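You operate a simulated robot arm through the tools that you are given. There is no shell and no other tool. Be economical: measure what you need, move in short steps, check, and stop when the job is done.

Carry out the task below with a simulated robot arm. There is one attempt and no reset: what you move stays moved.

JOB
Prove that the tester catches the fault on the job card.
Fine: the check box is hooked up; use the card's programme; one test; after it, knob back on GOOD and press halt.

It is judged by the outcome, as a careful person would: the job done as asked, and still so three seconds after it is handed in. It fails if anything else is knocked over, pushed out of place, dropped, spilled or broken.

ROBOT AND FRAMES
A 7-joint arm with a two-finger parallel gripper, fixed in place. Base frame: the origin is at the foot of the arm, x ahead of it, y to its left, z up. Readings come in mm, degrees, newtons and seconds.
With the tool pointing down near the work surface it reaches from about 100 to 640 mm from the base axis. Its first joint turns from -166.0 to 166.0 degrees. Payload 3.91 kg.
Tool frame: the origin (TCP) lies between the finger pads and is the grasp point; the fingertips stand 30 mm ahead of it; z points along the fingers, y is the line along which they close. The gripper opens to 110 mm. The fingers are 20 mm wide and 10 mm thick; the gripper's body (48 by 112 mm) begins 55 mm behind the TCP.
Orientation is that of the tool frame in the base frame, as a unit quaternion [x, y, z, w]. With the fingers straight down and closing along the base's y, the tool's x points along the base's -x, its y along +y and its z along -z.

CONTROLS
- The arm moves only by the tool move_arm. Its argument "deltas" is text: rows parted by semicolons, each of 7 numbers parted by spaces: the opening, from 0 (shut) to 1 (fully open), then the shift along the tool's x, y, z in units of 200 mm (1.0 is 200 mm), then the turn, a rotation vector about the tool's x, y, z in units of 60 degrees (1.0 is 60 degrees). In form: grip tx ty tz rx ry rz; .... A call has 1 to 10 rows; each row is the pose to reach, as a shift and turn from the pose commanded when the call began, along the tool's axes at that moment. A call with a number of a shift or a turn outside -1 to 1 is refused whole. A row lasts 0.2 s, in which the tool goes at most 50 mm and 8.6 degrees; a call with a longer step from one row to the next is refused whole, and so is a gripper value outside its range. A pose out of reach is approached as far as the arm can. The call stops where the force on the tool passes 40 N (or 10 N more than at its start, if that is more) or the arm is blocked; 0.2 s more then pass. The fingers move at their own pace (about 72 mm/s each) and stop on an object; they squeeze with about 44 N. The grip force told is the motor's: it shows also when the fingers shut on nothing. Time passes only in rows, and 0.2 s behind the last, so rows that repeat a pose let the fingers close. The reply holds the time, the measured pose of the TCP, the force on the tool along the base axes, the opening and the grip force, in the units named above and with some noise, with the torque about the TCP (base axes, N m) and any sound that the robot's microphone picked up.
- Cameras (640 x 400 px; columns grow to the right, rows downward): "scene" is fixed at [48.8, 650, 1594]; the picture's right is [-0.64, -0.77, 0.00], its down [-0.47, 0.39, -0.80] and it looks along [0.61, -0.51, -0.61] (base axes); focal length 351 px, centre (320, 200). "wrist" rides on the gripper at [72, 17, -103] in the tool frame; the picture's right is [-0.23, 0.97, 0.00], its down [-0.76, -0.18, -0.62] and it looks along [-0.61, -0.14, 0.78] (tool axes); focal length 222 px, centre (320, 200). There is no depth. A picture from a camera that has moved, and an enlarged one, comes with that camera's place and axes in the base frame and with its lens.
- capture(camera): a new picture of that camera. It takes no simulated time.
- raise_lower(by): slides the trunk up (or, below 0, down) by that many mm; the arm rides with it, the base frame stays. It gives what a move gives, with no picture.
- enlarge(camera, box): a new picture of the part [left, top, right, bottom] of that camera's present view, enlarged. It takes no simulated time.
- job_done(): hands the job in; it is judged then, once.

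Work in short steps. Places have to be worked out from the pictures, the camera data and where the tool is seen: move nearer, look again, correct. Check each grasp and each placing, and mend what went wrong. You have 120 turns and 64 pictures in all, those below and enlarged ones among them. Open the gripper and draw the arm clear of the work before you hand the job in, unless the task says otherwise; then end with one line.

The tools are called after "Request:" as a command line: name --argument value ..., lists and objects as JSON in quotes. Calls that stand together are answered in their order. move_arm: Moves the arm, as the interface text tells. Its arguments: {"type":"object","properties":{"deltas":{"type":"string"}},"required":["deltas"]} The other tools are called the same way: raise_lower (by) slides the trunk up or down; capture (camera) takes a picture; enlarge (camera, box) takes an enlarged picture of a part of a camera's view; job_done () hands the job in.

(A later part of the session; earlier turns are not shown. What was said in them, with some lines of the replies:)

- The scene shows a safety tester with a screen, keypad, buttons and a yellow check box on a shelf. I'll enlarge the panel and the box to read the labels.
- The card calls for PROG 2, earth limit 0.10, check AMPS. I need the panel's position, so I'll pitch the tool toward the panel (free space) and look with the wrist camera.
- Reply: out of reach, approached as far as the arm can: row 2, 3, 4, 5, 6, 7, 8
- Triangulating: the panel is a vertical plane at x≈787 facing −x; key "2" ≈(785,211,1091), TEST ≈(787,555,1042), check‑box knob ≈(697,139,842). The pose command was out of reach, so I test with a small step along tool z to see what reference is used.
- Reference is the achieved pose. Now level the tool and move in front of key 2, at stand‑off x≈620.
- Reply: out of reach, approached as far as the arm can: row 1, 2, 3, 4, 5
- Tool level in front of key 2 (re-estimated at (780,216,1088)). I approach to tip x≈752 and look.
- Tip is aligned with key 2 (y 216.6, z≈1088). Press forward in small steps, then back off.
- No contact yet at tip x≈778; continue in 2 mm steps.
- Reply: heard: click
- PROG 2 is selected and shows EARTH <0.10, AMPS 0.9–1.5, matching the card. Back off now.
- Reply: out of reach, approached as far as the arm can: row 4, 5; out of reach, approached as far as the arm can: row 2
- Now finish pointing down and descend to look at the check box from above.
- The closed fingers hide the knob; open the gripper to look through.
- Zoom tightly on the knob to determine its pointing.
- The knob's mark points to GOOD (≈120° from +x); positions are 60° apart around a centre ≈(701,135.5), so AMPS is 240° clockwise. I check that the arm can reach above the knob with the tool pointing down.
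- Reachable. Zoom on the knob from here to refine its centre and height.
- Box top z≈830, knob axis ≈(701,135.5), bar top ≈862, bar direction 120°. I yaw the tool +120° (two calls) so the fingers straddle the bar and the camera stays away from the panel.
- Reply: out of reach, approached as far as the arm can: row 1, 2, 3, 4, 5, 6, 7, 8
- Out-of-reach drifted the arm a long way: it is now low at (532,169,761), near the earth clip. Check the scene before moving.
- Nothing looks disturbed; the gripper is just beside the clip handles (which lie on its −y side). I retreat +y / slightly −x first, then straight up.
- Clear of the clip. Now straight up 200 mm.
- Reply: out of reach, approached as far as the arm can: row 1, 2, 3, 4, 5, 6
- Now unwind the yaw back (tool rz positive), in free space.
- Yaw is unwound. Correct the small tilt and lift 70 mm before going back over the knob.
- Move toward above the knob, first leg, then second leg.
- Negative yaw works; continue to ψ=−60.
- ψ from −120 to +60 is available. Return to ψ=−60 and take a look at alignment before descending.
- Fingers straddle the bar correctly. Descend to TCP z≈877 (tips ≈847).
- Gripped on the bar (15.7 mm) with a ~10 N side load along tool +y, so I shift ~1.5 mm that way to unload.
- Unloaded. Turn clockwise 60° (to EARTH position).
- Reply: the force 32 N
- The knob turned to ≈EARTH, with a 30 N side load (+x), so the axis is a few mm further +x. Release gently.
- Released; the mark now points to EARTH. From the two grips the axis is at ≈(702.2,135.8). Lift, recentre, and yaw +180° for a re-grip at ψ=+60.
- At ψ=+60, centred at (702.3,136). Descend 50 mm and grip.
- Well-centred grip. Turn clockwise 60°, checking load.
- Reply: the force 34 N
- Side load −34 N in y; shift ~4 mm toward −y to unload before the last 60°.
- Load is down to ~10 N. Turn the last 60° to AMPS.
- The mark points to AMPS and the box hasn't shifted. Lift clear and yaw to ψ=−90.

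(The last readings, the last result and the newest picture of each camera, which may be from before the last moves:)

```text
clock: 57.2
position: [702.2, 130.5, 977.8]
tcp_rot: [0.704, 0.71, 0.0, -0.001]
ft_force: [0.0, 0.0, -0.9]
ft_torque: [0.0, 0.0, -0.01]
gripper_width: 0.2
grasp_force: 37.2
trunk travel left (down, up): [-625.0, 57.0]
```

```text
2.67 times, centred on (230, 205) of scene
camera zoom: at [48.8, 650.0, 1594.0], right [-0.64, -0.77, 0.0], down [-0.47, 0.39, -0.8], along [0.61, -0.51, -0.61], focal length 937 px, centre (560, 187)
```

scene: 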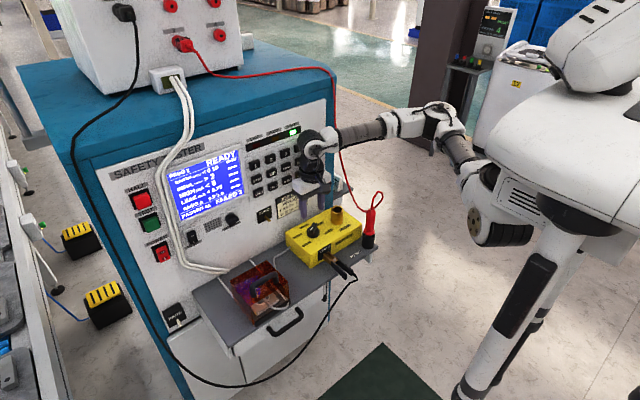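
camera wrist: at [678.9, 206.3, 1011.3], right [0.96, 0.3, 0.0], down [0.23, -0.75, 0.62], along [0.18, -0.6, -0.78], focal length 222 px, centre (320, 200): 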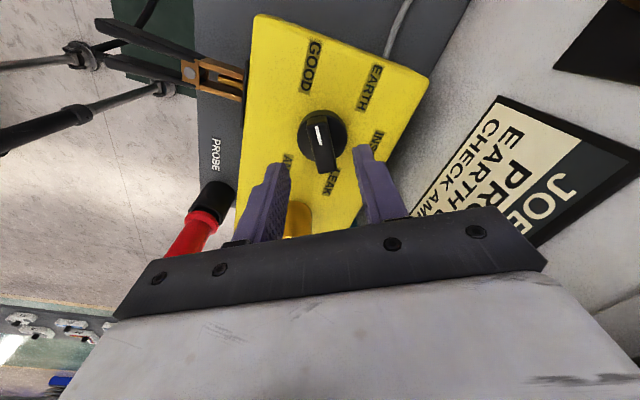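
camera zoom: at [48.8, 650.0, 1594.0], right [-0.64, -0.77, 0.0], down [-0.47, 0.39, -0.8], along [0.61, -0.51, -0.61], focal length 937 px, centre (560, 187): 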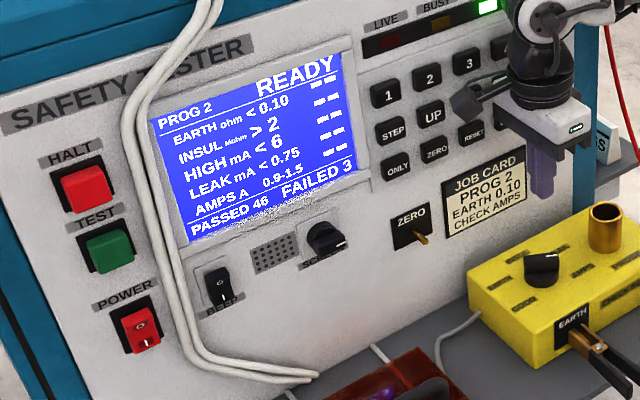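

Retreat from panel and head toward the left side with the tool still down.

Request:
move_arm --deltas "0 0.1 -0.15 -0.1 0 0 0; 0 0.3 -0.25 -0.15 0 0 0; 0 0.5 -0.35 -0.2 0 0 0; 0 0.7 -0.4 -0.25 0 0 0; 0 0.9 -0.4 -0.25 0 0 0; 0 0.9 -0.4 -0.25 0 0 0"

Request:
move_arm --deltas "0 0 0 0 -0.14 0 0; 0 0.06 0 0 -0.28 0 0; 0 0.12 0 0 -0.42 0 0; 0 0.18 0 0 -0.56 0 0; 0 0.24 0 0 -0.7 0 0; 0 0.3 0 0 -0.84 0 0; 0 0.3 0 0 -0.98 0 0; 0 0.3 0 0 -1 0 0"

```text
clock: 58.6
position: [620.7, 312.7, 1029.7]
tcp_rot: [0.705, 0.71, 0.0, -0.001]
ft_force: [0.0, -0.3, -0.4]
ft_torque: [-0.04, -0.03, 0.03]
gripper_width: 0.1
grasp_force: 37.7
trunk travel left (down, up): [-625.0, 57.0]
```

```text
clock: 60.4
position: [620.5, 372.3, 1027.9]
tcp_rot: [0.61, 0.614, 0.355, 0.353]
ft_force: [-0.1, 0.3, 0.0]
ft_torque: [-0.02, 0.0, 0.01]
gripper_width: 0.0
grasp_force: 38.1
trunk travel left (down, up): [-625.0, 57.0]
```

Complete the pitch to horizontal while going to y≈553.

Request:
move_arm --deltas "0 0.18 0.03 0.013 -0.1 0 0; 0 0.36 0.06 0.026 -0.2 0 0; 0 0.54 0.09 0.04 -0.3 0 0; 0 0.72 0.12 0.05 -0.4 0 0; 0 0.905 0.136 0.066 -0.5 0 0; 0 0.905 0.136 0.066 -0.5 0 0"

Request:
capture --camera "wrist"

Request:
capture --camera "scene"

```text
clock: 61.8
position: [645.6, 551.9, 1044.2]
tcp_rot: [0.499, 0.501, 0.501, 0.499]
ft_force: [-0.3, 0.2, -0.6]
ft_torque: [0.02, 0.01, 0.01]
gripper_width: 0.0
grasp_force: 37.6
trunk travel left (down, up): [-625.0, 57.0]
```

```text
31 pictures are left
camera wrist: at [542.2, 624.6, 1061.1], right [0.0, -0.23, 0.97], down [-0.62, -0.76, -0.18], along [0.78, -0.6, -0.14], focal length 222 px, centre (320, 200)
```

wrist: 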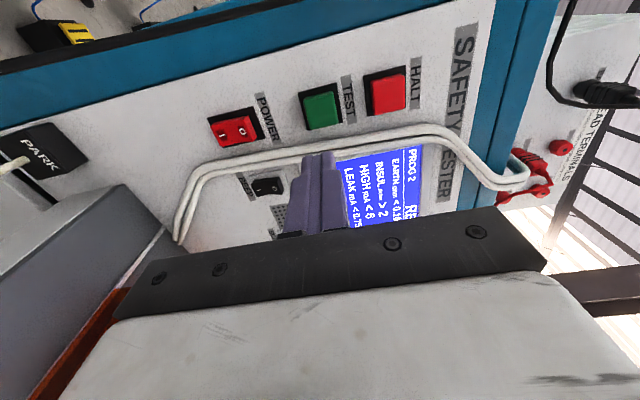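

```text
30 pictures are left
```

scene: 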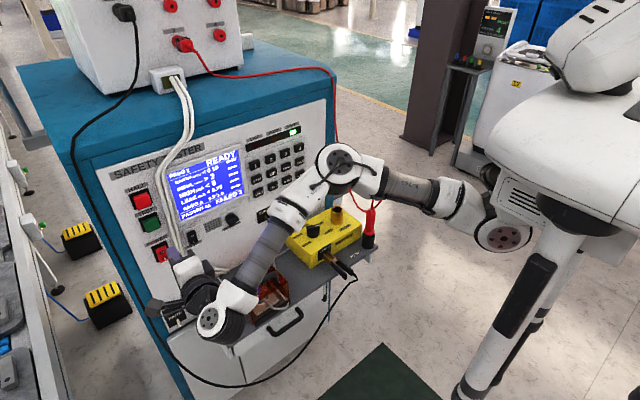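

In front of TEST (estimated (782,559,1046)). Advance 70 mm and refine.

Request:
move_arm --deltas "0 0.03 0 0.12 0 0 0; 0 0.03 0 0.24 0 0 0; 0 0.03 0 0.35 0 0 0; 0 0.03 0 0.35 0 0 0"

Request:
capture --camera "wrist"

```text
clock: 62.8
position: [714.2, 558.9, 1044.2]
tcp_rot: [0.499, 0.502, 0.501, 0.498]
ft_force: [0.5, 0.2, -0.1]
ft_torque: [0.04, 0.03, -0.01]
gripper_width: 0.0
grasp_force: 38.3
trunk travel left (down, up): [-625.0, 57.0]
```

```text
29 pictures are left
camera wrist: at [612.5, 630.7, 1061.7], right [0.0, -0.23, 0.97], down [-0.62, -0.76, -0.18], along [0.78, -0.6, -0.14], focal length 222 px, centre (320, 200)
```

wrist: 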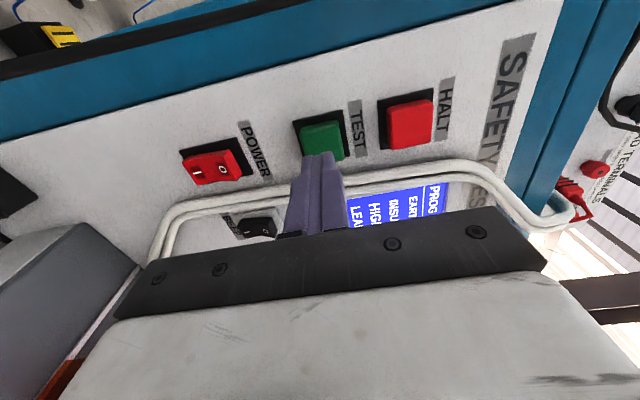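

TEST centre ≈(776,561.5,1047); HALT ≈(775,561,1113). Advance and press TEST in small steps.

Request:
move_arm --deltas "0 0.012 0.015 0.05 0 0 0; 0 0.012 0.015 0.1 0 0 0; 0 0.012 0.015 0.12 0 0 0; 0 0.012 0.015 0.135 0 0 0; 0 0.012 0.015 0.15 0 0 0"

```text
clock: 64.0
position: [744.5, 561.4, 1048.0]
tcp_rot: [0.499, 0.501, 0.502, 0.497]
ft_force: [1.2, 0.3, 0.5]
ft_torque: [-0.02, 0.01, 0.02]
gripper_width: 0.0
grasp_force: 37.6
trunk travel left (down, up): [-625.0, 57.0]
```

No contact at tip 774; continue slowly.

Request:
move_arm --deltas "0 0 0 0.01 0 0 0; 0 0 0 0.02 0 0 0; 0 0 0 0.03 0 0 0"

```text
clock: 64.8
position: [750.0, 561.9, 1047.6]
tcp_rot: [0.498, 0.502, 0.501, 0.498]
ft_force: [-4.5, -1.5, -0.5]
ft_torque: [0.01, 0.01, -0.07]
gripper_width: 0.0
grasp_force: 37.1
trunk travel left (down, up): [-625.0, 57.0]
heard: click
```

Click: TEST was pressed. Withdraw now and read the screen.

Request:
move_arm --deltas "0 0 0 -0.05 0 0 0; 0 0 0 -0.15 0 0 0; 0 0 0 -0.25 0 0 0"

Request:
enlarge --camera "scene" --box '[110, 110, 350, 260]'

```text
clock: 65.6
position: [700.3, 561.4, 1048.2]
tcp_rot: [0.5, 0.501, 0.5, 0.498]
ft_force: [0.1, 0.3, -0.4]
ft_torque: [0.0, 0.0, -0.01]
gripper_width: 0.1
grasp_force: 37.1
trunk travel left (down, up): [-625.0, 57.0]
```

```text
2.67 times, centred on (230, 185) of scene
camera zoom: at [48.8, 650.0, 1594.0], right [-0.64, -0.77, 0.0], down [-0.47, 0.39, -0.8], along [0.61, -0.51, -0.61], focal length 937 px, centre (560, 240)
```

zoom: 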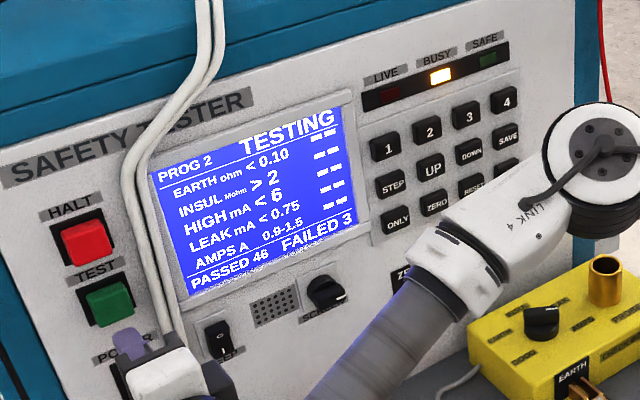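

Testing is under way (BUSY). Wait in place and look again.

Request:
move_arm --deltas "0 0 0 0 0 0 0; 0 0 0 0 0 0 0; 0 0 0 0 0 0 0; 0 0 0 0 0 0 0; 0 0 0 0 0 0 0; 0 0 0 0 0 0 0; 0 0 0 0 0 0 0; 0 0 0 0 0 0 0; 0 0 0 0 0 0 0; 0 0 0 0 0 0 0"

Request:
move_arm --deltas "0 0 0 0 0 0 0; 0 0 0 0 0 0 0; 0 0 0 0 0 0 0; 0 0 0 0 0 0 0; 0 0 0 0 0 0 0; 0 0 0 0 0 0 0; 0 0 0 0 0 0 0; 0 0 0 0 0 0 0; 0 0 0 0 0 0 0; 0 0 0 0 0 0 0"

Request:
enlarge --camera "scene" --box '[110, 110, 350, 260]'

```text
clock: 67.8
position: [702.4, 560.6, 1049.1]
tcp_rot: [0.5, 0.501, 0.501, 0.498]
ft_force: [-0.3, 0.9, -0.8]
ft_torque: [-0.01, -0.04, 0.03]
gripper_width: 0.1
grasp_force: 37.5
trunk travel left (down, up): [-625.0, 57.0]
```

```text
clock: 70.0
position: [701.7, 560.4, 1048.7]
tcp_rot: [0.499, 0.501, 0.501, 0.498]
ft_force: [-0.5, -0.9, 0.3]
ft_torque: [0.0, -0.05, -0.01]
gripper_width: 0.0
grasp_force: 37.3
trunk travel left (down, up): [-625.0, 57.0]
```

```text
2.67 times, centred on (230, 185) of scene
camera zoom: at [48.8, 650.0, 1594.0], right [-0.64, -0.77, 0.0], down [-0.47, 0.39, -0.8], along [0.61, -0.51, -0.61], focal length 937 px, centre (560, 240)
```

zoom: 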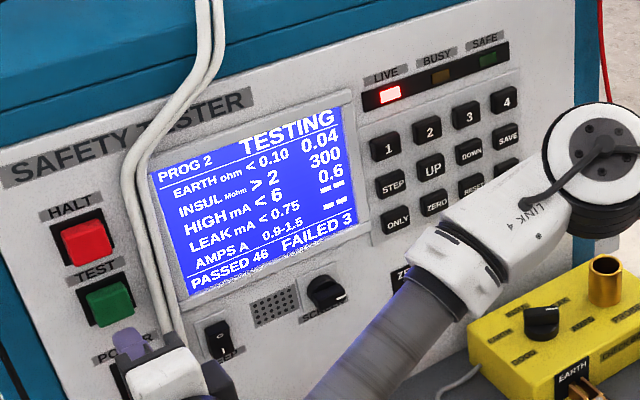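

Earth 0.04, insulation 300, high 0.6 – all fine so far. Keep waiting.

Request:
move_arm --deltas "0 0 0 0 0 0 0; 0 0 0 0 0 0 0; 0 0 0 0 0 0 0; 0 0 0 0 0 0 0; 0 0 0 0 0 0 0; 0 0 0 0 0 0 0; 0 0 0 0 0 0 0; 0 0 0 0 0 0 0; 0 0 0 0 0 0 0; 0 0 0 0 0 0 0"

Request:
move_arm --deltas "0 0 0 0 0 0 0; 0 0 0 0 0 0 0; 0 0 0 0 0 0 0; 0 0 0 0 0 0 0; 0 0 0 0 0 0 0; 0 0 0 0 0 0 0; 0 0 0 0 0 0 0; 0 0 0 0 0 0 0; 0 0 0 0 0 0 0; 0 0 0 0 0 0 0"

Request:
enlarge --camera "scene" --box '[110, 110, 350, 260]'

```text
clock: 72.2
position: [701.3, 560.3, 1048.4]
tcp_rot: [0.499, 0.502, 0.501, 0.498]
ft_force: [0.2, -0.4, 0.3]
ft_torque: [-0.02, 0.03, 0.0]
gripper_width: 0.2
grasp_force: 37.9
trunk travel left (down, up): [-625.0, 57.0]
```

```text
clock: 74.4
position: [701.6, 560.2, 1049.3]
tcp_rot: [0.499, 0.502, 0.501, 0.498]
ft_force: [-0.1, 0.6, 0.4]
ft_torque: [0.03, -0.02, -0.03]
gripper_width: 0.0
grasp_force: 37.9
trunk travel left (down, up): [-625.0, 57.0]
```

```text
2.67 times, centred on (230, 185) of scene
camera zoom: at [48.8, 650.0, 1594.0], right [-0.64, -0.77, 0.0], down [-0.47, 0.39, -0.8], along [0.61, -0.51, -0.61], focal length 937 px, centre (560, 240)
```

zoom: 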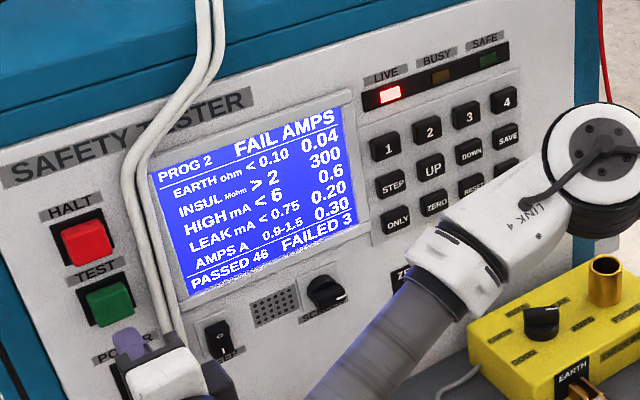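

FAIL AMPS (0.30) shown, LIVE still lit. Wait a bit more to let the test finish.

Request:
move_arm --deltas "0 0 0 0 0 0 0; 0 0 0 0 0 0 0; 0 0 0 0 0 0 0; 0 0 0 0 0 0 0; 0 0 0 0 0 0 0; 0 0 0 0 0 0 0; 0 0 0 0 0 0 0; 0 0 0 0 0 0 0; 0 0 0 0 0 0 0; 0 0 0 0 0 0 0"

Request:
enlarge --camera "scene" --box '[110, 110, 350, 260]'

```text
clock: 76.6
position: [702.0, 561.2, 1048.1]
tcp_rot: [0.499, 0.502, 0.501, 0.498]
ft_force: [0.0, 0.2, 0.3]
ft_torque: [-0.04, -0.01, 0.03]
gripper_width: 0.1
grasp_force: 37.8
trunk travel left (down, up): [-625.0, 57.0]
```

```text
2.67 times, centred on (230, 185) of scene
camera zoom: at [48.8, 650.0, 1594.0], right [-0.64, -0.77, 0.0], down [-0.47, 0.39, -0.8], along [0.61, -0.51, -0.61], focal length 937 px, centre (560, 240)
```

zoom: 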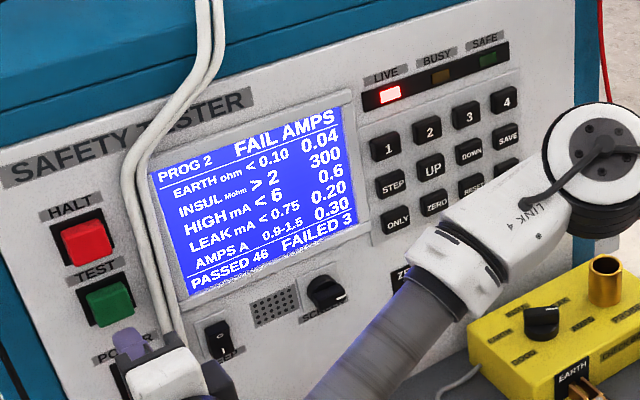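

Still LIVE with the failure latched. Wait some more to see whether it ends by itself.

Request:
move_arm --deltas "0 0 0 0 0 0 0; 0 0 0 0 0 0 0; 0 0 0 0 0 0 0; 0 0 0 0 0 0 0; 0 0 0 0 0 0 0; 0 0 0 0 0 0 0; 0 0 0 0 0 0 0; 0 0 0 0 0 0 0; 0 0 0 0 0 0 0; 0 0 0 0 0 0 0"

Request:
move_arm --deltas "0 0 0 0 0 0 0; 0 0 0 0 0 0 0; 0 0 0 0 0 0 0; 0 0 0 0 0 0 0; 0 0 0 0 0 0 0; 0 0 0 0 0 0 0; 0 0 0 0 0 0 0; 0 0 0 0 0 0 0; 0 0 0 0 0 0 0; 0 0 0 0 0 0 0"

Request:
enlarge --camera "scene" --box '[110, 110, 350, 260]'

```text
clock: 78.8
position: [702.4, 560.7, 1049.5]
tcp_rot: [0.499, 0.502, 0.501, 0.498]
ft_force: [0.2, 0.4, 0.9]
ft_torque: [-0.02, 0.0, -0.01]
gripper_width: 0.1
grasp_force: 38.0
trunk travel left (down, up): [-625.0, 57.0]
```

```text
clock: 81.0
position: [702.2, 561.0, 1048.5]
tcp_rot: [0.499, 0.501, 0.502, 0.498]
ft_force: [1.1, 0.5, -0.2]
ft_torque: [0.01, -0.01, -0.03]
gripper_width: 0.0
grasp_force: 37.9
trunk travel left (down, up): [-625.0, 57.0]
```

```text
2.67 times, centred on (230, 185) of scene
camera zoom: at [48.8, 650.0, 1594.0], right [-0.64, -0.77, 0.0], down [-0.47, 0.39, -0.8], along [0.61, -0.51, -0.61], focal length 937 px, centre (560, 240)
```

zoom: 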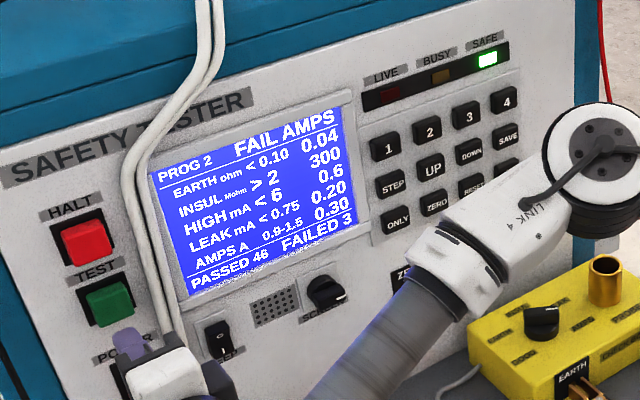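

Result: FAIL AMPS, and the tester is now SAFE. Next, knob back to GOOD. Retrace the path to the check box.

Request:
move_arm --deltas "0 -0.02 0 -0.15 0 0 0; 0 -0.045 0 -0.285 0 0 0; 0 -0.045 0 -0.285 0 0 0"

Request:
move_arm --deltas "0 -0.18 -0.017 -0.025 0.1 0 0; 0 -0.36 -0.034 -0.05 0.2 0 0; 0 -0.54 -0.05 -0.075 0.3 0 0; 0 -0.72 -0.068 -0.1 0.4 0 0; 0 -0.905 -0.085 -0.125 0.5 0 0; 0 -0.905 -0.085 -0.125 0.5 0 0"

Request:
move_arm --deltas "0 -0.06 0 0 0.14 0 0; 0 -0.12 0 0 0.28 0 0; 0 -0.18 0 0 0.42 0 0; 0 -0.24 0 0 0.56 0 0; 0 -0.3 0 0 0.7 0 0; 0 -0.3 0 0 0.84 0 0; 0 -0.3 0 0 0.98 0 0; 0 -0.3 0 0 1 0 0; 0 -0.3 0 0 1 0 0"

```text
clock: 81.8
position: [643.9, 551.7, 1048.0]
tcp_rot: [0.5, 0.502, 0.5, 0.498]
ft_force: [0.7, 0.0, 0.1]
ft_torque: [0.02, 0.04, 0.02]
gripper_width: 0.1
grasp_force: 37.4
trunk travel left (down, up): [-625.0, 57.0]
```

```text
clock: 83.2
position: [619.5, 368.4, 1030.9]
tcp_rot: [0.611, 0.615, 0.353, 0.352]
ft_force: [-0.2, -0.4, -0.7]
ft_torque: [0.01, 0.02, 0.03]
gripper_width: 0.0
grasp_force: 37.9
trunk travel left (down, up): [-625.0, 57.0]
```

```text
clock: 85.2
position: [620.2, 310.4, 1031.3]
tcp_rot: [0.705, 0.709, -0.001, -0.002]
ft_force: [0.0, -0.5, -0.5]
ft_torque: [0.02, -0.02, 0.0]
gripper_width: 0.0
grasp_force: 37.6
trunk travel left (down, up): [-625.0, 57.0]
```

Back tool-down; move above the knob axis and yaw to ψ=−120.

Request:
move_arm --deltas "0.2 -0.17 0.08 0.05 0 0 0; 0.4 -0.35 0.16 0.11 0 0 0; 0.4 -0.52 0.25 0.17 0 0 0; 0.4 -0.7 0.33 0.22 0 0 0; 0.4 -0.872 0.41 0.28 0 0 0; 0.4 -0.872 0.41 0.28 0 0 0"

Request:
move_arm --deltas "0.4 0 0 0.05 0 0 0.14; 0.4 0 0 0.1 0 0 0.28; 0.4 0 0 0.15 0 0 0.42; 0.4 0 0 0.2 0 0 0.5; 0.4 0 0 0.2 0 0 0.5"

```text
clock: 86.6
position: [703.3, 136.5, 973.9]
tcp_rot: [0.705, 0.709, -0.001, 0.0]
ft_force: [1.0, -0.2, 0.5]
ft_torque: [0.01, 0.0, 0.0]
gripper_width: 44.2
grasp_force: 0.1
trunk travel left (down, up): [-625.0, 57.0]
```

```text
clock: 87.8
position: [703.9, 137.3, 934.3]
tcp_rot: [0.865, 0.501, -0.001, -0.001]
ft_force: [-1.2, -0.4, 0.4]
ft_torque: [0.03, -0.01, -0.01]
gripper_width: 43.9
grasp_force: 0.1
trunk travel left (down, up): [-625.0, 57.0]
```

Descend to grip height.

Request:
move_arm --deltas "0.4 -0.006 -0.002 0.12 0 0 0; 0.4 -0.006 -0.002 0.2 0 0 0; 0.4 -0.006 -0.002 0.25 0 0 0; 0.4 -0.006 -0.002 0.285 0 0 0; 0.4 -0.006 -0.002 0.285 0 0 0"

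Request:
move_arm --deltas "0 0 0 0 0 0 0; 0 0 0 0 0 0 0; 0 0 0 0 0 0 0"

```text
clock: 89.0
position: [702.8, 135.3, 877.6]
tcp_rot: [0.864, 0.503, -0.001, 0.0]
ft_force: [-0.7, 0.7, -0.1]
ft_torque: [-0.02, 0.01, 0.0]
gripper_width: 43.9
grasp_force: 0.1
trunk travel left (down, up): [-625.0, 57.0]
```

```text
clock: 89.8
position: [701.9, 134.8, 877.4]
tcp_rot: [0.865, 0.502, -0.001, 0.0]
ft_force: [1.9, -0.9, -1.2]
ft_torque: [0.04, -0.15, 0.0]
gripper_width: 15.7
grasp_force: 45.3
trunk travel left (down, up): [-625.0, 57.0]
```

Well-centred grip. Turn counter-clockwise 60° (rz −1).

Request:
move_arm --deltas "0 0 0 0 0 0 -0.14; 0 0 0 0 0 0 -0.28; 0 0 0 0 0 0 -0.42; 0 0 0 0 0 0 -0.56; 0 0 0 0 0 0 -0.7; 0 0 0 0 0 0 -0.84; 0 0 0 0 0 0 -0.98; 0 0 0 0 0 0 -1; 0 0 0 0 0 0 -1"

```text
clock: 91.8
position: [701.7, 135.2, 877.2]
tcp_rot: [0.496, 0.868, 0.001, -0.001]
ft_force: [-8.3, -6.2, -2.9]
ft_torque: [-1.27, -0.52, -0.01]
gripper_width: 15.5
grasp_force: 45.1
trunk travel left (down, up): [-625.0, 57.0]
```

Load ~10 N; shift 1.2 mm and continue 60°.

Request:
move_arm --deltas "0 0 -0.006 0 0 0 -0.14; 0 0 -0.006 0 0 0 -0.28; 0 0 -0.006 0 0 0 -0.42; 0 0 -0.006 0 0 0 -0.56; 0 0 -0.006 0 0 0 -0.7; 0 0 -0.006 0 0 0 -0.84; 0 0 -0.006 0 0 0 -0.98; 0 0 -0.006 0 0 0 -1; 0 0 -0.006 0 0 0 -1"

```text
clock: 93.8
position: [701.3, 134.6, 877.1]
tcp_rot: [-0.003, 1.0, 0.0, 0.0]
ft_force: [-1.4, -6.9, -3.7]
ft_torque: [-0.18, -0.66, -0.05]
gripper_width: 16.0
grasp_force: 44.9
trunk travel left (down, up): [-625.0, 57.0]
```

Low load. Another 60° (to EARTH), then release.

Request:
move_arm --deltas "0 0 -0.003 0 0 0 -0.14; 0 0 -0.003 0 0 0 -0.28; 0 0 -0.003 0 0 0 -0.42; 0 0 -0.003 0 0 0 -0.56; 0 0 -0.003 0 0 0 -0.7; 0 0 -0.003 0 0 0 -0.84; 0 0 -0.003 0 0 0 -0.98; 0 0 -0.003 0 0 0 -1; 0 0 -0.003 0 0 0 -1"

Request:
move_arm --deltas "0.1 0 0 0 0 0 0; 0.25 0 0 0 0 0 0; 0.4 0 0 0 0 0 0; 0.4 0 0 0 0 0 0"

Request:
move_arm --deltas "0.4 0 0 -0.12 0 0 0; 0.4 0 0 -0.25 0 0 0; 0.4 0 0 -0.25 0 0 0"

Request:
enlarge --camera "wrist" --box '[230, 60, 410, 220]'

```text
clock: 95.8
position: [701.4, 134.3, 878.2]
tcp_rot: [-0.502, 0.865, 0.001, 0.0]
ft_force: [7.5, -4.7, 0.8]
ft_torque: [-1.22, 0.33, -0.01]
gripper_width: 15.6
grasp_force: 45.3
trunk travel left (down, up): [-625.0, 57.0]
```

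```text
clock: 96.8
position: [700.7, 135.8, 878.2]
tcp_rot: [-0.502, 0.865, 0.001, 0.0]
ft_force: [-0.3, 0.3, 0.7]
ft_torque: [0.0, 0.02, 0.0]
gripper_width: 43.7
grasp_force: 0.1
trunk travel left (down, up): [-625.0, 57.0]
```

```text
clock: 97.6
position: [700.4, 134.6, 928.5]
tcp_rot: [-0.502, 0.865, 0.0, -0.002]
ft_force: [0.6, -0.4, 0.4]
ft_torque: [-0.01, 0.03, -0.05]
gripper_width: 44.0
grasp_force: 0.0
trunk travel left (down, up): [-625.0, 57.0]
```

```text
2.50 times, centred on (320, 140) of wrist
camera zoom: at [651.2, 79.2, 1030.9], right [-0.73, 0.68, 0.0], down [0.53, 0.57, 0.62], along [0.42, 0.46, -0.78], focal length 555 px, centre (320, 350)
```

zoom: 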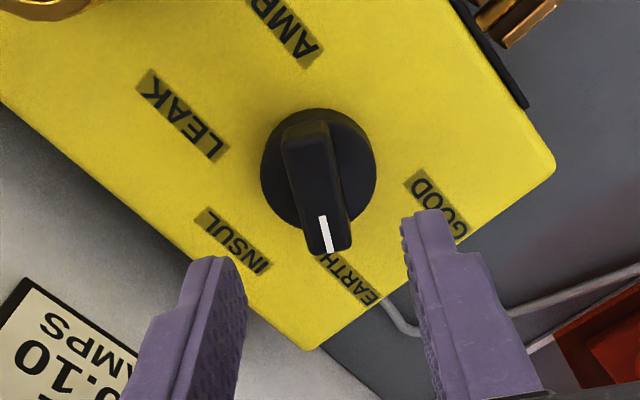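

Knob at EARTH. Yaw back to ψ=−120 for the final quarter, recentring slightly.

Request:
move_arm --deltas "0.4 0 0 0 0 0 0.14; 0.4 0 0 0 0 0 0.28; 0.4 0 0 0 0 0 0.42; 0.4 0 0 0 0 0 0.56; 0.4 0 0 0 0 0 0.7; 0.4 0 0 0 0 0 0.84; 0.4 0 0 0 0 0 0.98; 0.4 0 0 0 0 0 1"

Request:
move_arm --deltas "0.4 0 0 0 0 0 0.14; 0.4 0 0 0 0 0 0.28; 0.4 0 0 0 0 0 0.42; 0.4 0 0 0 0 0 0.56; 0.4 0 0 0 0 0 0.7; 0.4 0 0 0 0 0 0.84; 0.4 0 0 0 0 0 0.98; 0.4 0 0 0 0 0 1"

Request:
move_arm --deltas "0.4 0 0 0 0 0 0.14; 0.4 0 0 0 0 0 0.28; 0.4 0 0 0 0 0 0.42; 0.4 0 0 0 0 0 0.56; 0.4 0 0 0 0 0 0.7; 0.4 0 0 0 0 0 0.84; 0.4 0 0 0 0 0 0.98; 0.4 0 0 0 0 0 1; 0.4 0 0 0 0 0 1"

```text
clock: 99.4
position: [701.7, 134.2, 928.0]
tcp_rot: [-0.001, 1.0, -0.001, -0.001]
ft_force: [-0.1, -0.3, -0.4]
ft_torque: [-0.01, -0.03, 0.01]
gripper_width: 44.0
grasp_force: 0.1
trunk travel left (down, up): [-625.0, 57.0]
```

```text
clock: 101.2
position: [701.4, 134.4, 927.8]
tcp_rot: [0.498, 0.867, -0.001, -0.001]
ft_force: [0.3, 0.1, -0.2]
ft_torque: [0.03, 0.02, 0.0]
gripper_width: 43.7
grasp_force: 0.0
trunk travel left (down, up): [-625.0, 57.0]
```

```text
clock: 103.2
position: [701.3, 135.2, 927.9]
tcp_rot: [0.865, 0.502, 0.0, -0.001]
ft_force: [0.4, -0.8, 0.2]
ft_torque: [0.03, -0.03, 0.0]
gripper_width: 43.9
grasp_force: 0.1
trunk travel left (down, up): [-625.0, 57.0]
```

Descend and grip.

Request:
move_arm --deltas "0.4 0.006 0.002 0.1 0 0 0; 0.4 0.006 0.002 0.18 0 0 0; 0.4 0.006 0.002 0.22 0 0 0; 0.4 0.006 0.002 0.25 0 0 0; 0.4 0.006 0.002 0.25 0 0 0"

Request:
move_arm --deltas "0 0 0 0 0 0 0; 0 0 0 0 0 0 0; 0 0 0 0 0 0 0"

Request:
move_arm --deltas "0 0 0 0 0 0 -0.14; 0 0 0 0 0 0 -0.28; 0 0 0 0 0 0 -0.42; 0 0 0 0 0 0 -0.56; 0 0 0 0 0 0 -0.7; 0 0 0 0 0 0 -0.84; 0 0 0 0 0 0 -0.98; 0 0 0 0 0 0 -1; 0 0 0 0 0 0 -1"

Request:
move_arm --deltas "0.1 0 0 0 0 0 0; 0.25 0 0 0 0 0 0; 0.4 0 0 0 0 0 0; 0.4 0 0 0 0 0 0"

Request:
move_arm --deltas "0.4 0 0 -0.12 0 0 0; 0.4 0 0 -0.25 0 0 0; 0.4 0 0 -0.45 0 0 0; 0.4 0 0 -0.45 0 0 0"

Request:
enlarge --camera "wrist" --box '[230, 60, 410, 220]'

```text
clock: 104.4
position: [703.9, 136.7, 877.2]
tcp_rot: [0.864, 0.503, 0.0, -0.001]
ft_force: [0.0, -0.3, -0.2]
ft_torque: [-0.06, 0.02, 0.02]
gripper_width: 44.3
grasp_force: 0.1
trunk travel left (down, up): [-625.0, 57.0]
```

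```text
clock: 105.2
position: [702.6, 134.8, 878.3]
tcp_rot: [0.865, 0.502, 0.0, 0.0]
ft_force: [2.3, -1.5, -0.8]
ft_torque: [-0.03, -0.16, -0.02]
gripper_width: 15.9
grasp_force: 45.7
trunk travel left (down, up): [-625.0, 57.0]
```

```text
clock: 107.2
position: [701.6, 134.7, 878.3]
tcp_rot: [0.498, 0.867, -0.001, -0.002]
ft_force: [-2.2, -0.2, 0.9]
ft_torque: [-0.69, -0.55, -0.33]
gripper_width: 15.9
grasp_force: 44.9
trunk travel left (down, up): [-625.0, 57.0]
```

```text
clock: 108.2
position: [703.1, 135.4, 877.4]
tcp_rot: [0.498, 0.867, -0.001, -0.001]
ft_force: [-0.2, -0.4, -0.1]
ft_torque: [-0.01, 0.02, 0.01]
gripper_width: 44.2
grasp_force: 0.0
trunk travel left (down, up): [-625.0, 57.0]
```

```text
clock: 109.2
position: [703.5, 134.9, 968.2]
tcp_rot: [0.498, 0.867, 0.0, -0.002]
ft_force: [0.0, -0.6, 0.3]
ft_torque: [0.04, -0.04, 0.0]
gripper_width: 44.1
grasp_force: 0.0
trunk travel left (down, up): [-625.0, 57.0]
```

```text
2.50 times, centred on (320, 140) of wrist
camera zoom: at [682.1, 205.7, 1071.2], right [0.96, 0.29, 0.0], down [0.23, -0.75, 0.62], along [0.18, -0.6, -0.78], focal length 555 px, centre (320, 350)
```

zoom: 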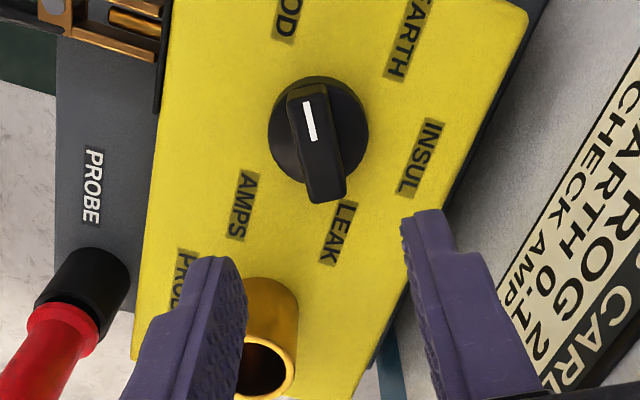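

Knob is back on GOOD. Now yaw to ψ=−90 and retrace to the left side for HALT at ≈(777,561,1113).

Request:
move_arm --deltas "0 0 0 0 0 0 0.14; 0 0 0 0 0 0 0.28; 0 0 0 0 0 0 0.42; 0 0 0 0 0 0 0.505; 0 0 0 0 0 0 0.505"

Request:
move_arm --deltas "0 0.1 -0.15 -0.1 0 0 0; 0 0.3 -0.25 -0.15 0 0 0; 0 0.5 -0.35 -0.2 0 0 0; 0 0.7 -0.41 -0.3 0 0 0; 0 0.89 -0.41 -0.3 0 0 0; 0 0.89 -0.41 -0.3 0 0 0"

Request:
move_arm --deltas "0 0 0 0 -0.14 0 0; 0 0.06 0 0 -0.28 0 0; 0 0.12 0 0 -0.42 0 0; 0 0.18 0 0 -0.56 0 0; 0 0.24 0 0 -0.7 0 0; 0 0.3 0 0 -0.84 0 0; 0 0.3 0 0 -0.98 0 0; 0 0.3 0 0 -1 0 0"

Request:
move_arm --deltas "0 0.18 0.03 0.013 -0.1 0 0; 0 0.36 0.06 0.026 -0.2 0 0; 0 0.54 0.09 0.04 -0.3 0 0; 0 0.72 0.12 0.05 -0.4 0 0; 0 0.905 0.136 0.066 -0.5 0 0; 0 0.905 0.136 0.066 -0.5 0 0"

```text
clock: 110.4
position: [702.8, 135.0, 967.8]
tcp_rot: [0.708, 0.706, -0.001, -0.001]
ft_force: [-0.7, -0.6, 0.4]
ft_torque: [0.01, -0.01, 0.0]
gripper_width: 0.0
grasp_force: 37.2
trunk travel left (down, up): [-625.0, 57.0]
```

```text
clock: 111.8
position: [620.2, 314.0, 1027.7]
tcp_rot: [0.708, 0.707, -0.001, 0.0]
ft_force: [0.5, 0.1, 0.4]
ft_torque: [0.0, 0.06, -0.02]
gripper_width: 0.0
grasp_force: 37.2
trunk travel left (down, up): [-625.0, 57.0]
```

```text
clock: 113.6
position: [621.3, 373.7, 1028.1]
tcp_rot: [0.612, 0.612, 0.354, 0.353]
ft_force: [0.0, -0.9, 0.3]
ft_torque: [0.03, 0.0, 0.02]
gripper_width: 0.0
grasp_force: 37.9
trunk travel left (down, up): [-625.0, 57.0]
```

```text
clock: 115.0
position: [645.0, 555.9, 1046.5]
tcp_rot: [0.499, 0.5, 0.5, 0.5]
ft_force: [-0.4, 0.1, 0.0]
ft_torque: [0.0, -0.03, 0.04]
gripper_width: 0.0
grasp_force: 37.7
trunk travel left (down, up): [-625.0, 57.0]
```

Level again; go up to z≈1113, y≈561, x≈700 and look.

Request:
move_arm --deltas "0 0.01 0.16 0 0 0 0; 0 0.025 0.33 0.05 0 0 0; 0 0.025 0.333 0.2 0 0 0; 0 0.025 0.333 0.3 0 0 0; 0 0.025 0.333 0.3 0 0 0"

Request:
capture --camera "wrist"

```text
clock: 116.2
position: [705.6, 559.5, 1111.8]
tcp_rot: [0.501, 0.5, 0.499, 0.5]
ft_force: [-1.0, 0.0, 0.1]
ft_torque: [0.0, 0.01, -0.01]
gripper_width: 0.0
grasp_force: 37.9
trunk travel left (down, up): [-625.0, 57.0]
```

```text
21 pictures are left
camera wrist: at [603.1, 632.0, 1129.1], right [0.0, -0.23, 0.97], down [-0.62, -0.76, -0.18], along [0.78, -0.61, -0.14], focal length 222 px, centre (320, 200)
```

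wrist: 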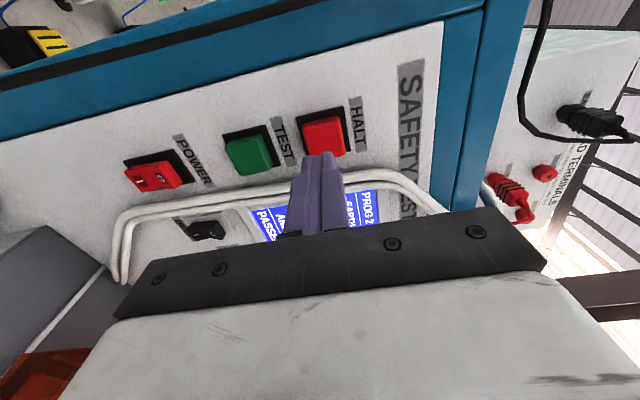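

HALT centre ≈(777,560.5,1116). Advance and press.

Request:
move_arm --deltas "0 0.005 0.018 0.08 0 0 0; 0 0.005 0.018 0.15 0 0 0; 0 0.005 0.018 0.18 0 0 0; 0 0.005 0.018 0.195 0 0 0; 0 0.005 0.018 0.205 0 0 0"

Request:
move_arm --deltas "0 0 0 0.01 0 0 0; 0 0 0 0.02 0 0 0"

```text
clock: 117.4
position: [747.3, 560.9, 1115.0]
tcp_rot: [0.5, 0.501, 0.499, 0.5]
ft_force: [0.4, 0.4, -0.2]
ft_torque: [0.01, 0.01, -0.02]
gripper_width: 0.0
grasp_force: 38.3
trunk travel left (down, up): [-625.0, 57.0]
```

```text
clock: 118.0
position: [749.7, 561.6, 1114.7]
tcp_rot: [0.501, 0.501, 0.499, 0.499]
ft_force: [-2.8, 0.3, 0.5]
ft_torque: [0.02, -0.03, -0.02]
gripper_width: 0.0
grasp_force: 37.5
trunk travel left (down, up): [-625.0, 57.0]
```

Contact just begun; a few more millimetres until the click.

Request:
move_arm --deltas "0 0 0 0.01 0 0 0; 0 0 0 0.02 0 0 0"

Request:
enlarge --camera "scene" --box '[110, 110, 350, 260]'

```text
clock: 118.6
position: [754.1, 560.3, 1113.6]
tcp_rot: [0.501, 0.5, 0.5, 0.5]
ft_force: [-6.3, -1.5, -0.6]
ft_torque: [0.06, 0.01, -0.04]
gripper_width: 0.0
grasp_force: 37.3
trunk travel left (down, up): [-625.0, 57.0]
heard: click
```

```text
2.67 times, centred on (230, 185) of scene
camera zoom: at [48.8, 650.0, 1594.0], right [-0.64, -0.77, 0.0], down [-0.47, 0.39, -0.8], along [0.61, -0.51, -0.61], focal length 937 px, centre (560, 240)
```

zoom: 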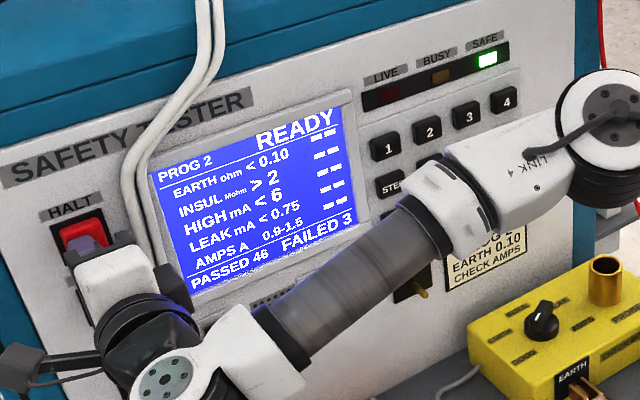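

HALT clicked; screen READY, SAFE lit, knob on GOOD. Withdraw clear and open the gripper.

Request:
move_arm --deltas "0 0 0 -0.1 0 0 0; 0 0 0 -0.3 0 0 0; 0.2 0 0 -0.5 0 0 0; 0.4 0 0 -0.6 0 0 0; 0.5 0 0 -0.6 0 0 0; 0.5 0 0 -0.6 0 0 0"

Request:
capture --camera "scene"

Request:
enlarge --camera "scene" --box '[230, 110, 400, 280]'

```text
clock: 120.0
position: [635.0, 560.6, 1116.2]
tcp_rot: [0.501, 0.501, 0.5, 0.499]
ft_force: [0.3, 0.1, 0.6]
ft_torque: [-0.02, -0.03, 0.02]
gripper_width: 54.7
grasp_force: 0.2
trunk travel left (down, up): [-625.0, 57.0]
```

```text
19 pictures are left
```

scene: 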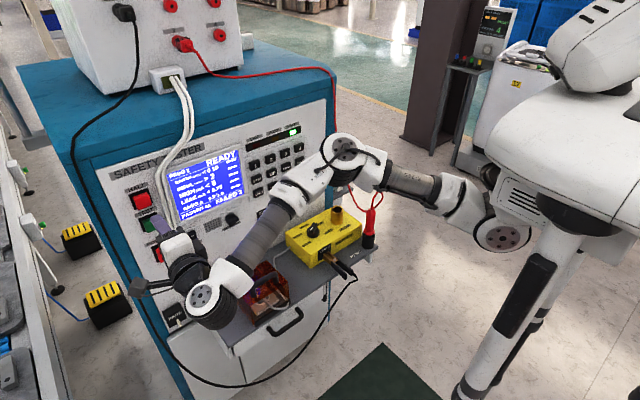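

```text
2.35 times, centred on (315, 195) of scene
camera zoom: at [48.8, 650.0, 1594.0], right [-0.64, -0.77, 0.0], down [-0.47, 0.39, -0.8], along [0.61, -0.51, -0.61], focal length 827 px, centre (332, 212)
```

zoom: 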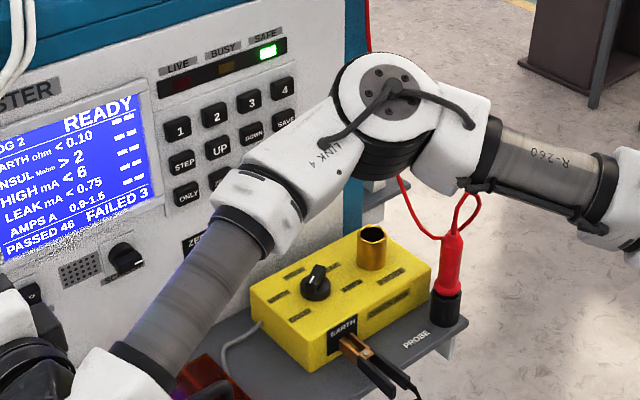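

Everything is in place: the screen shows READY, SAFE is lit, the knob is on GOOD, the gripper is open and the arm stands 120 mm off the panel. I hand the job in.

Request:
job_done

```text
The job is handed in.
```

The tester caught the fault on the card: one test on PROG 2 with the knob on AMPS gave FAIL AMPS at 0.30 (limits 0.9–1.5), and every other reading was within limits. Afterwards I put the knob back on GOOD and pressed HALT; the screen shows READY and the SAFE lamp is lit. The FAILED count on the screen still reads 3, as it did before the test.
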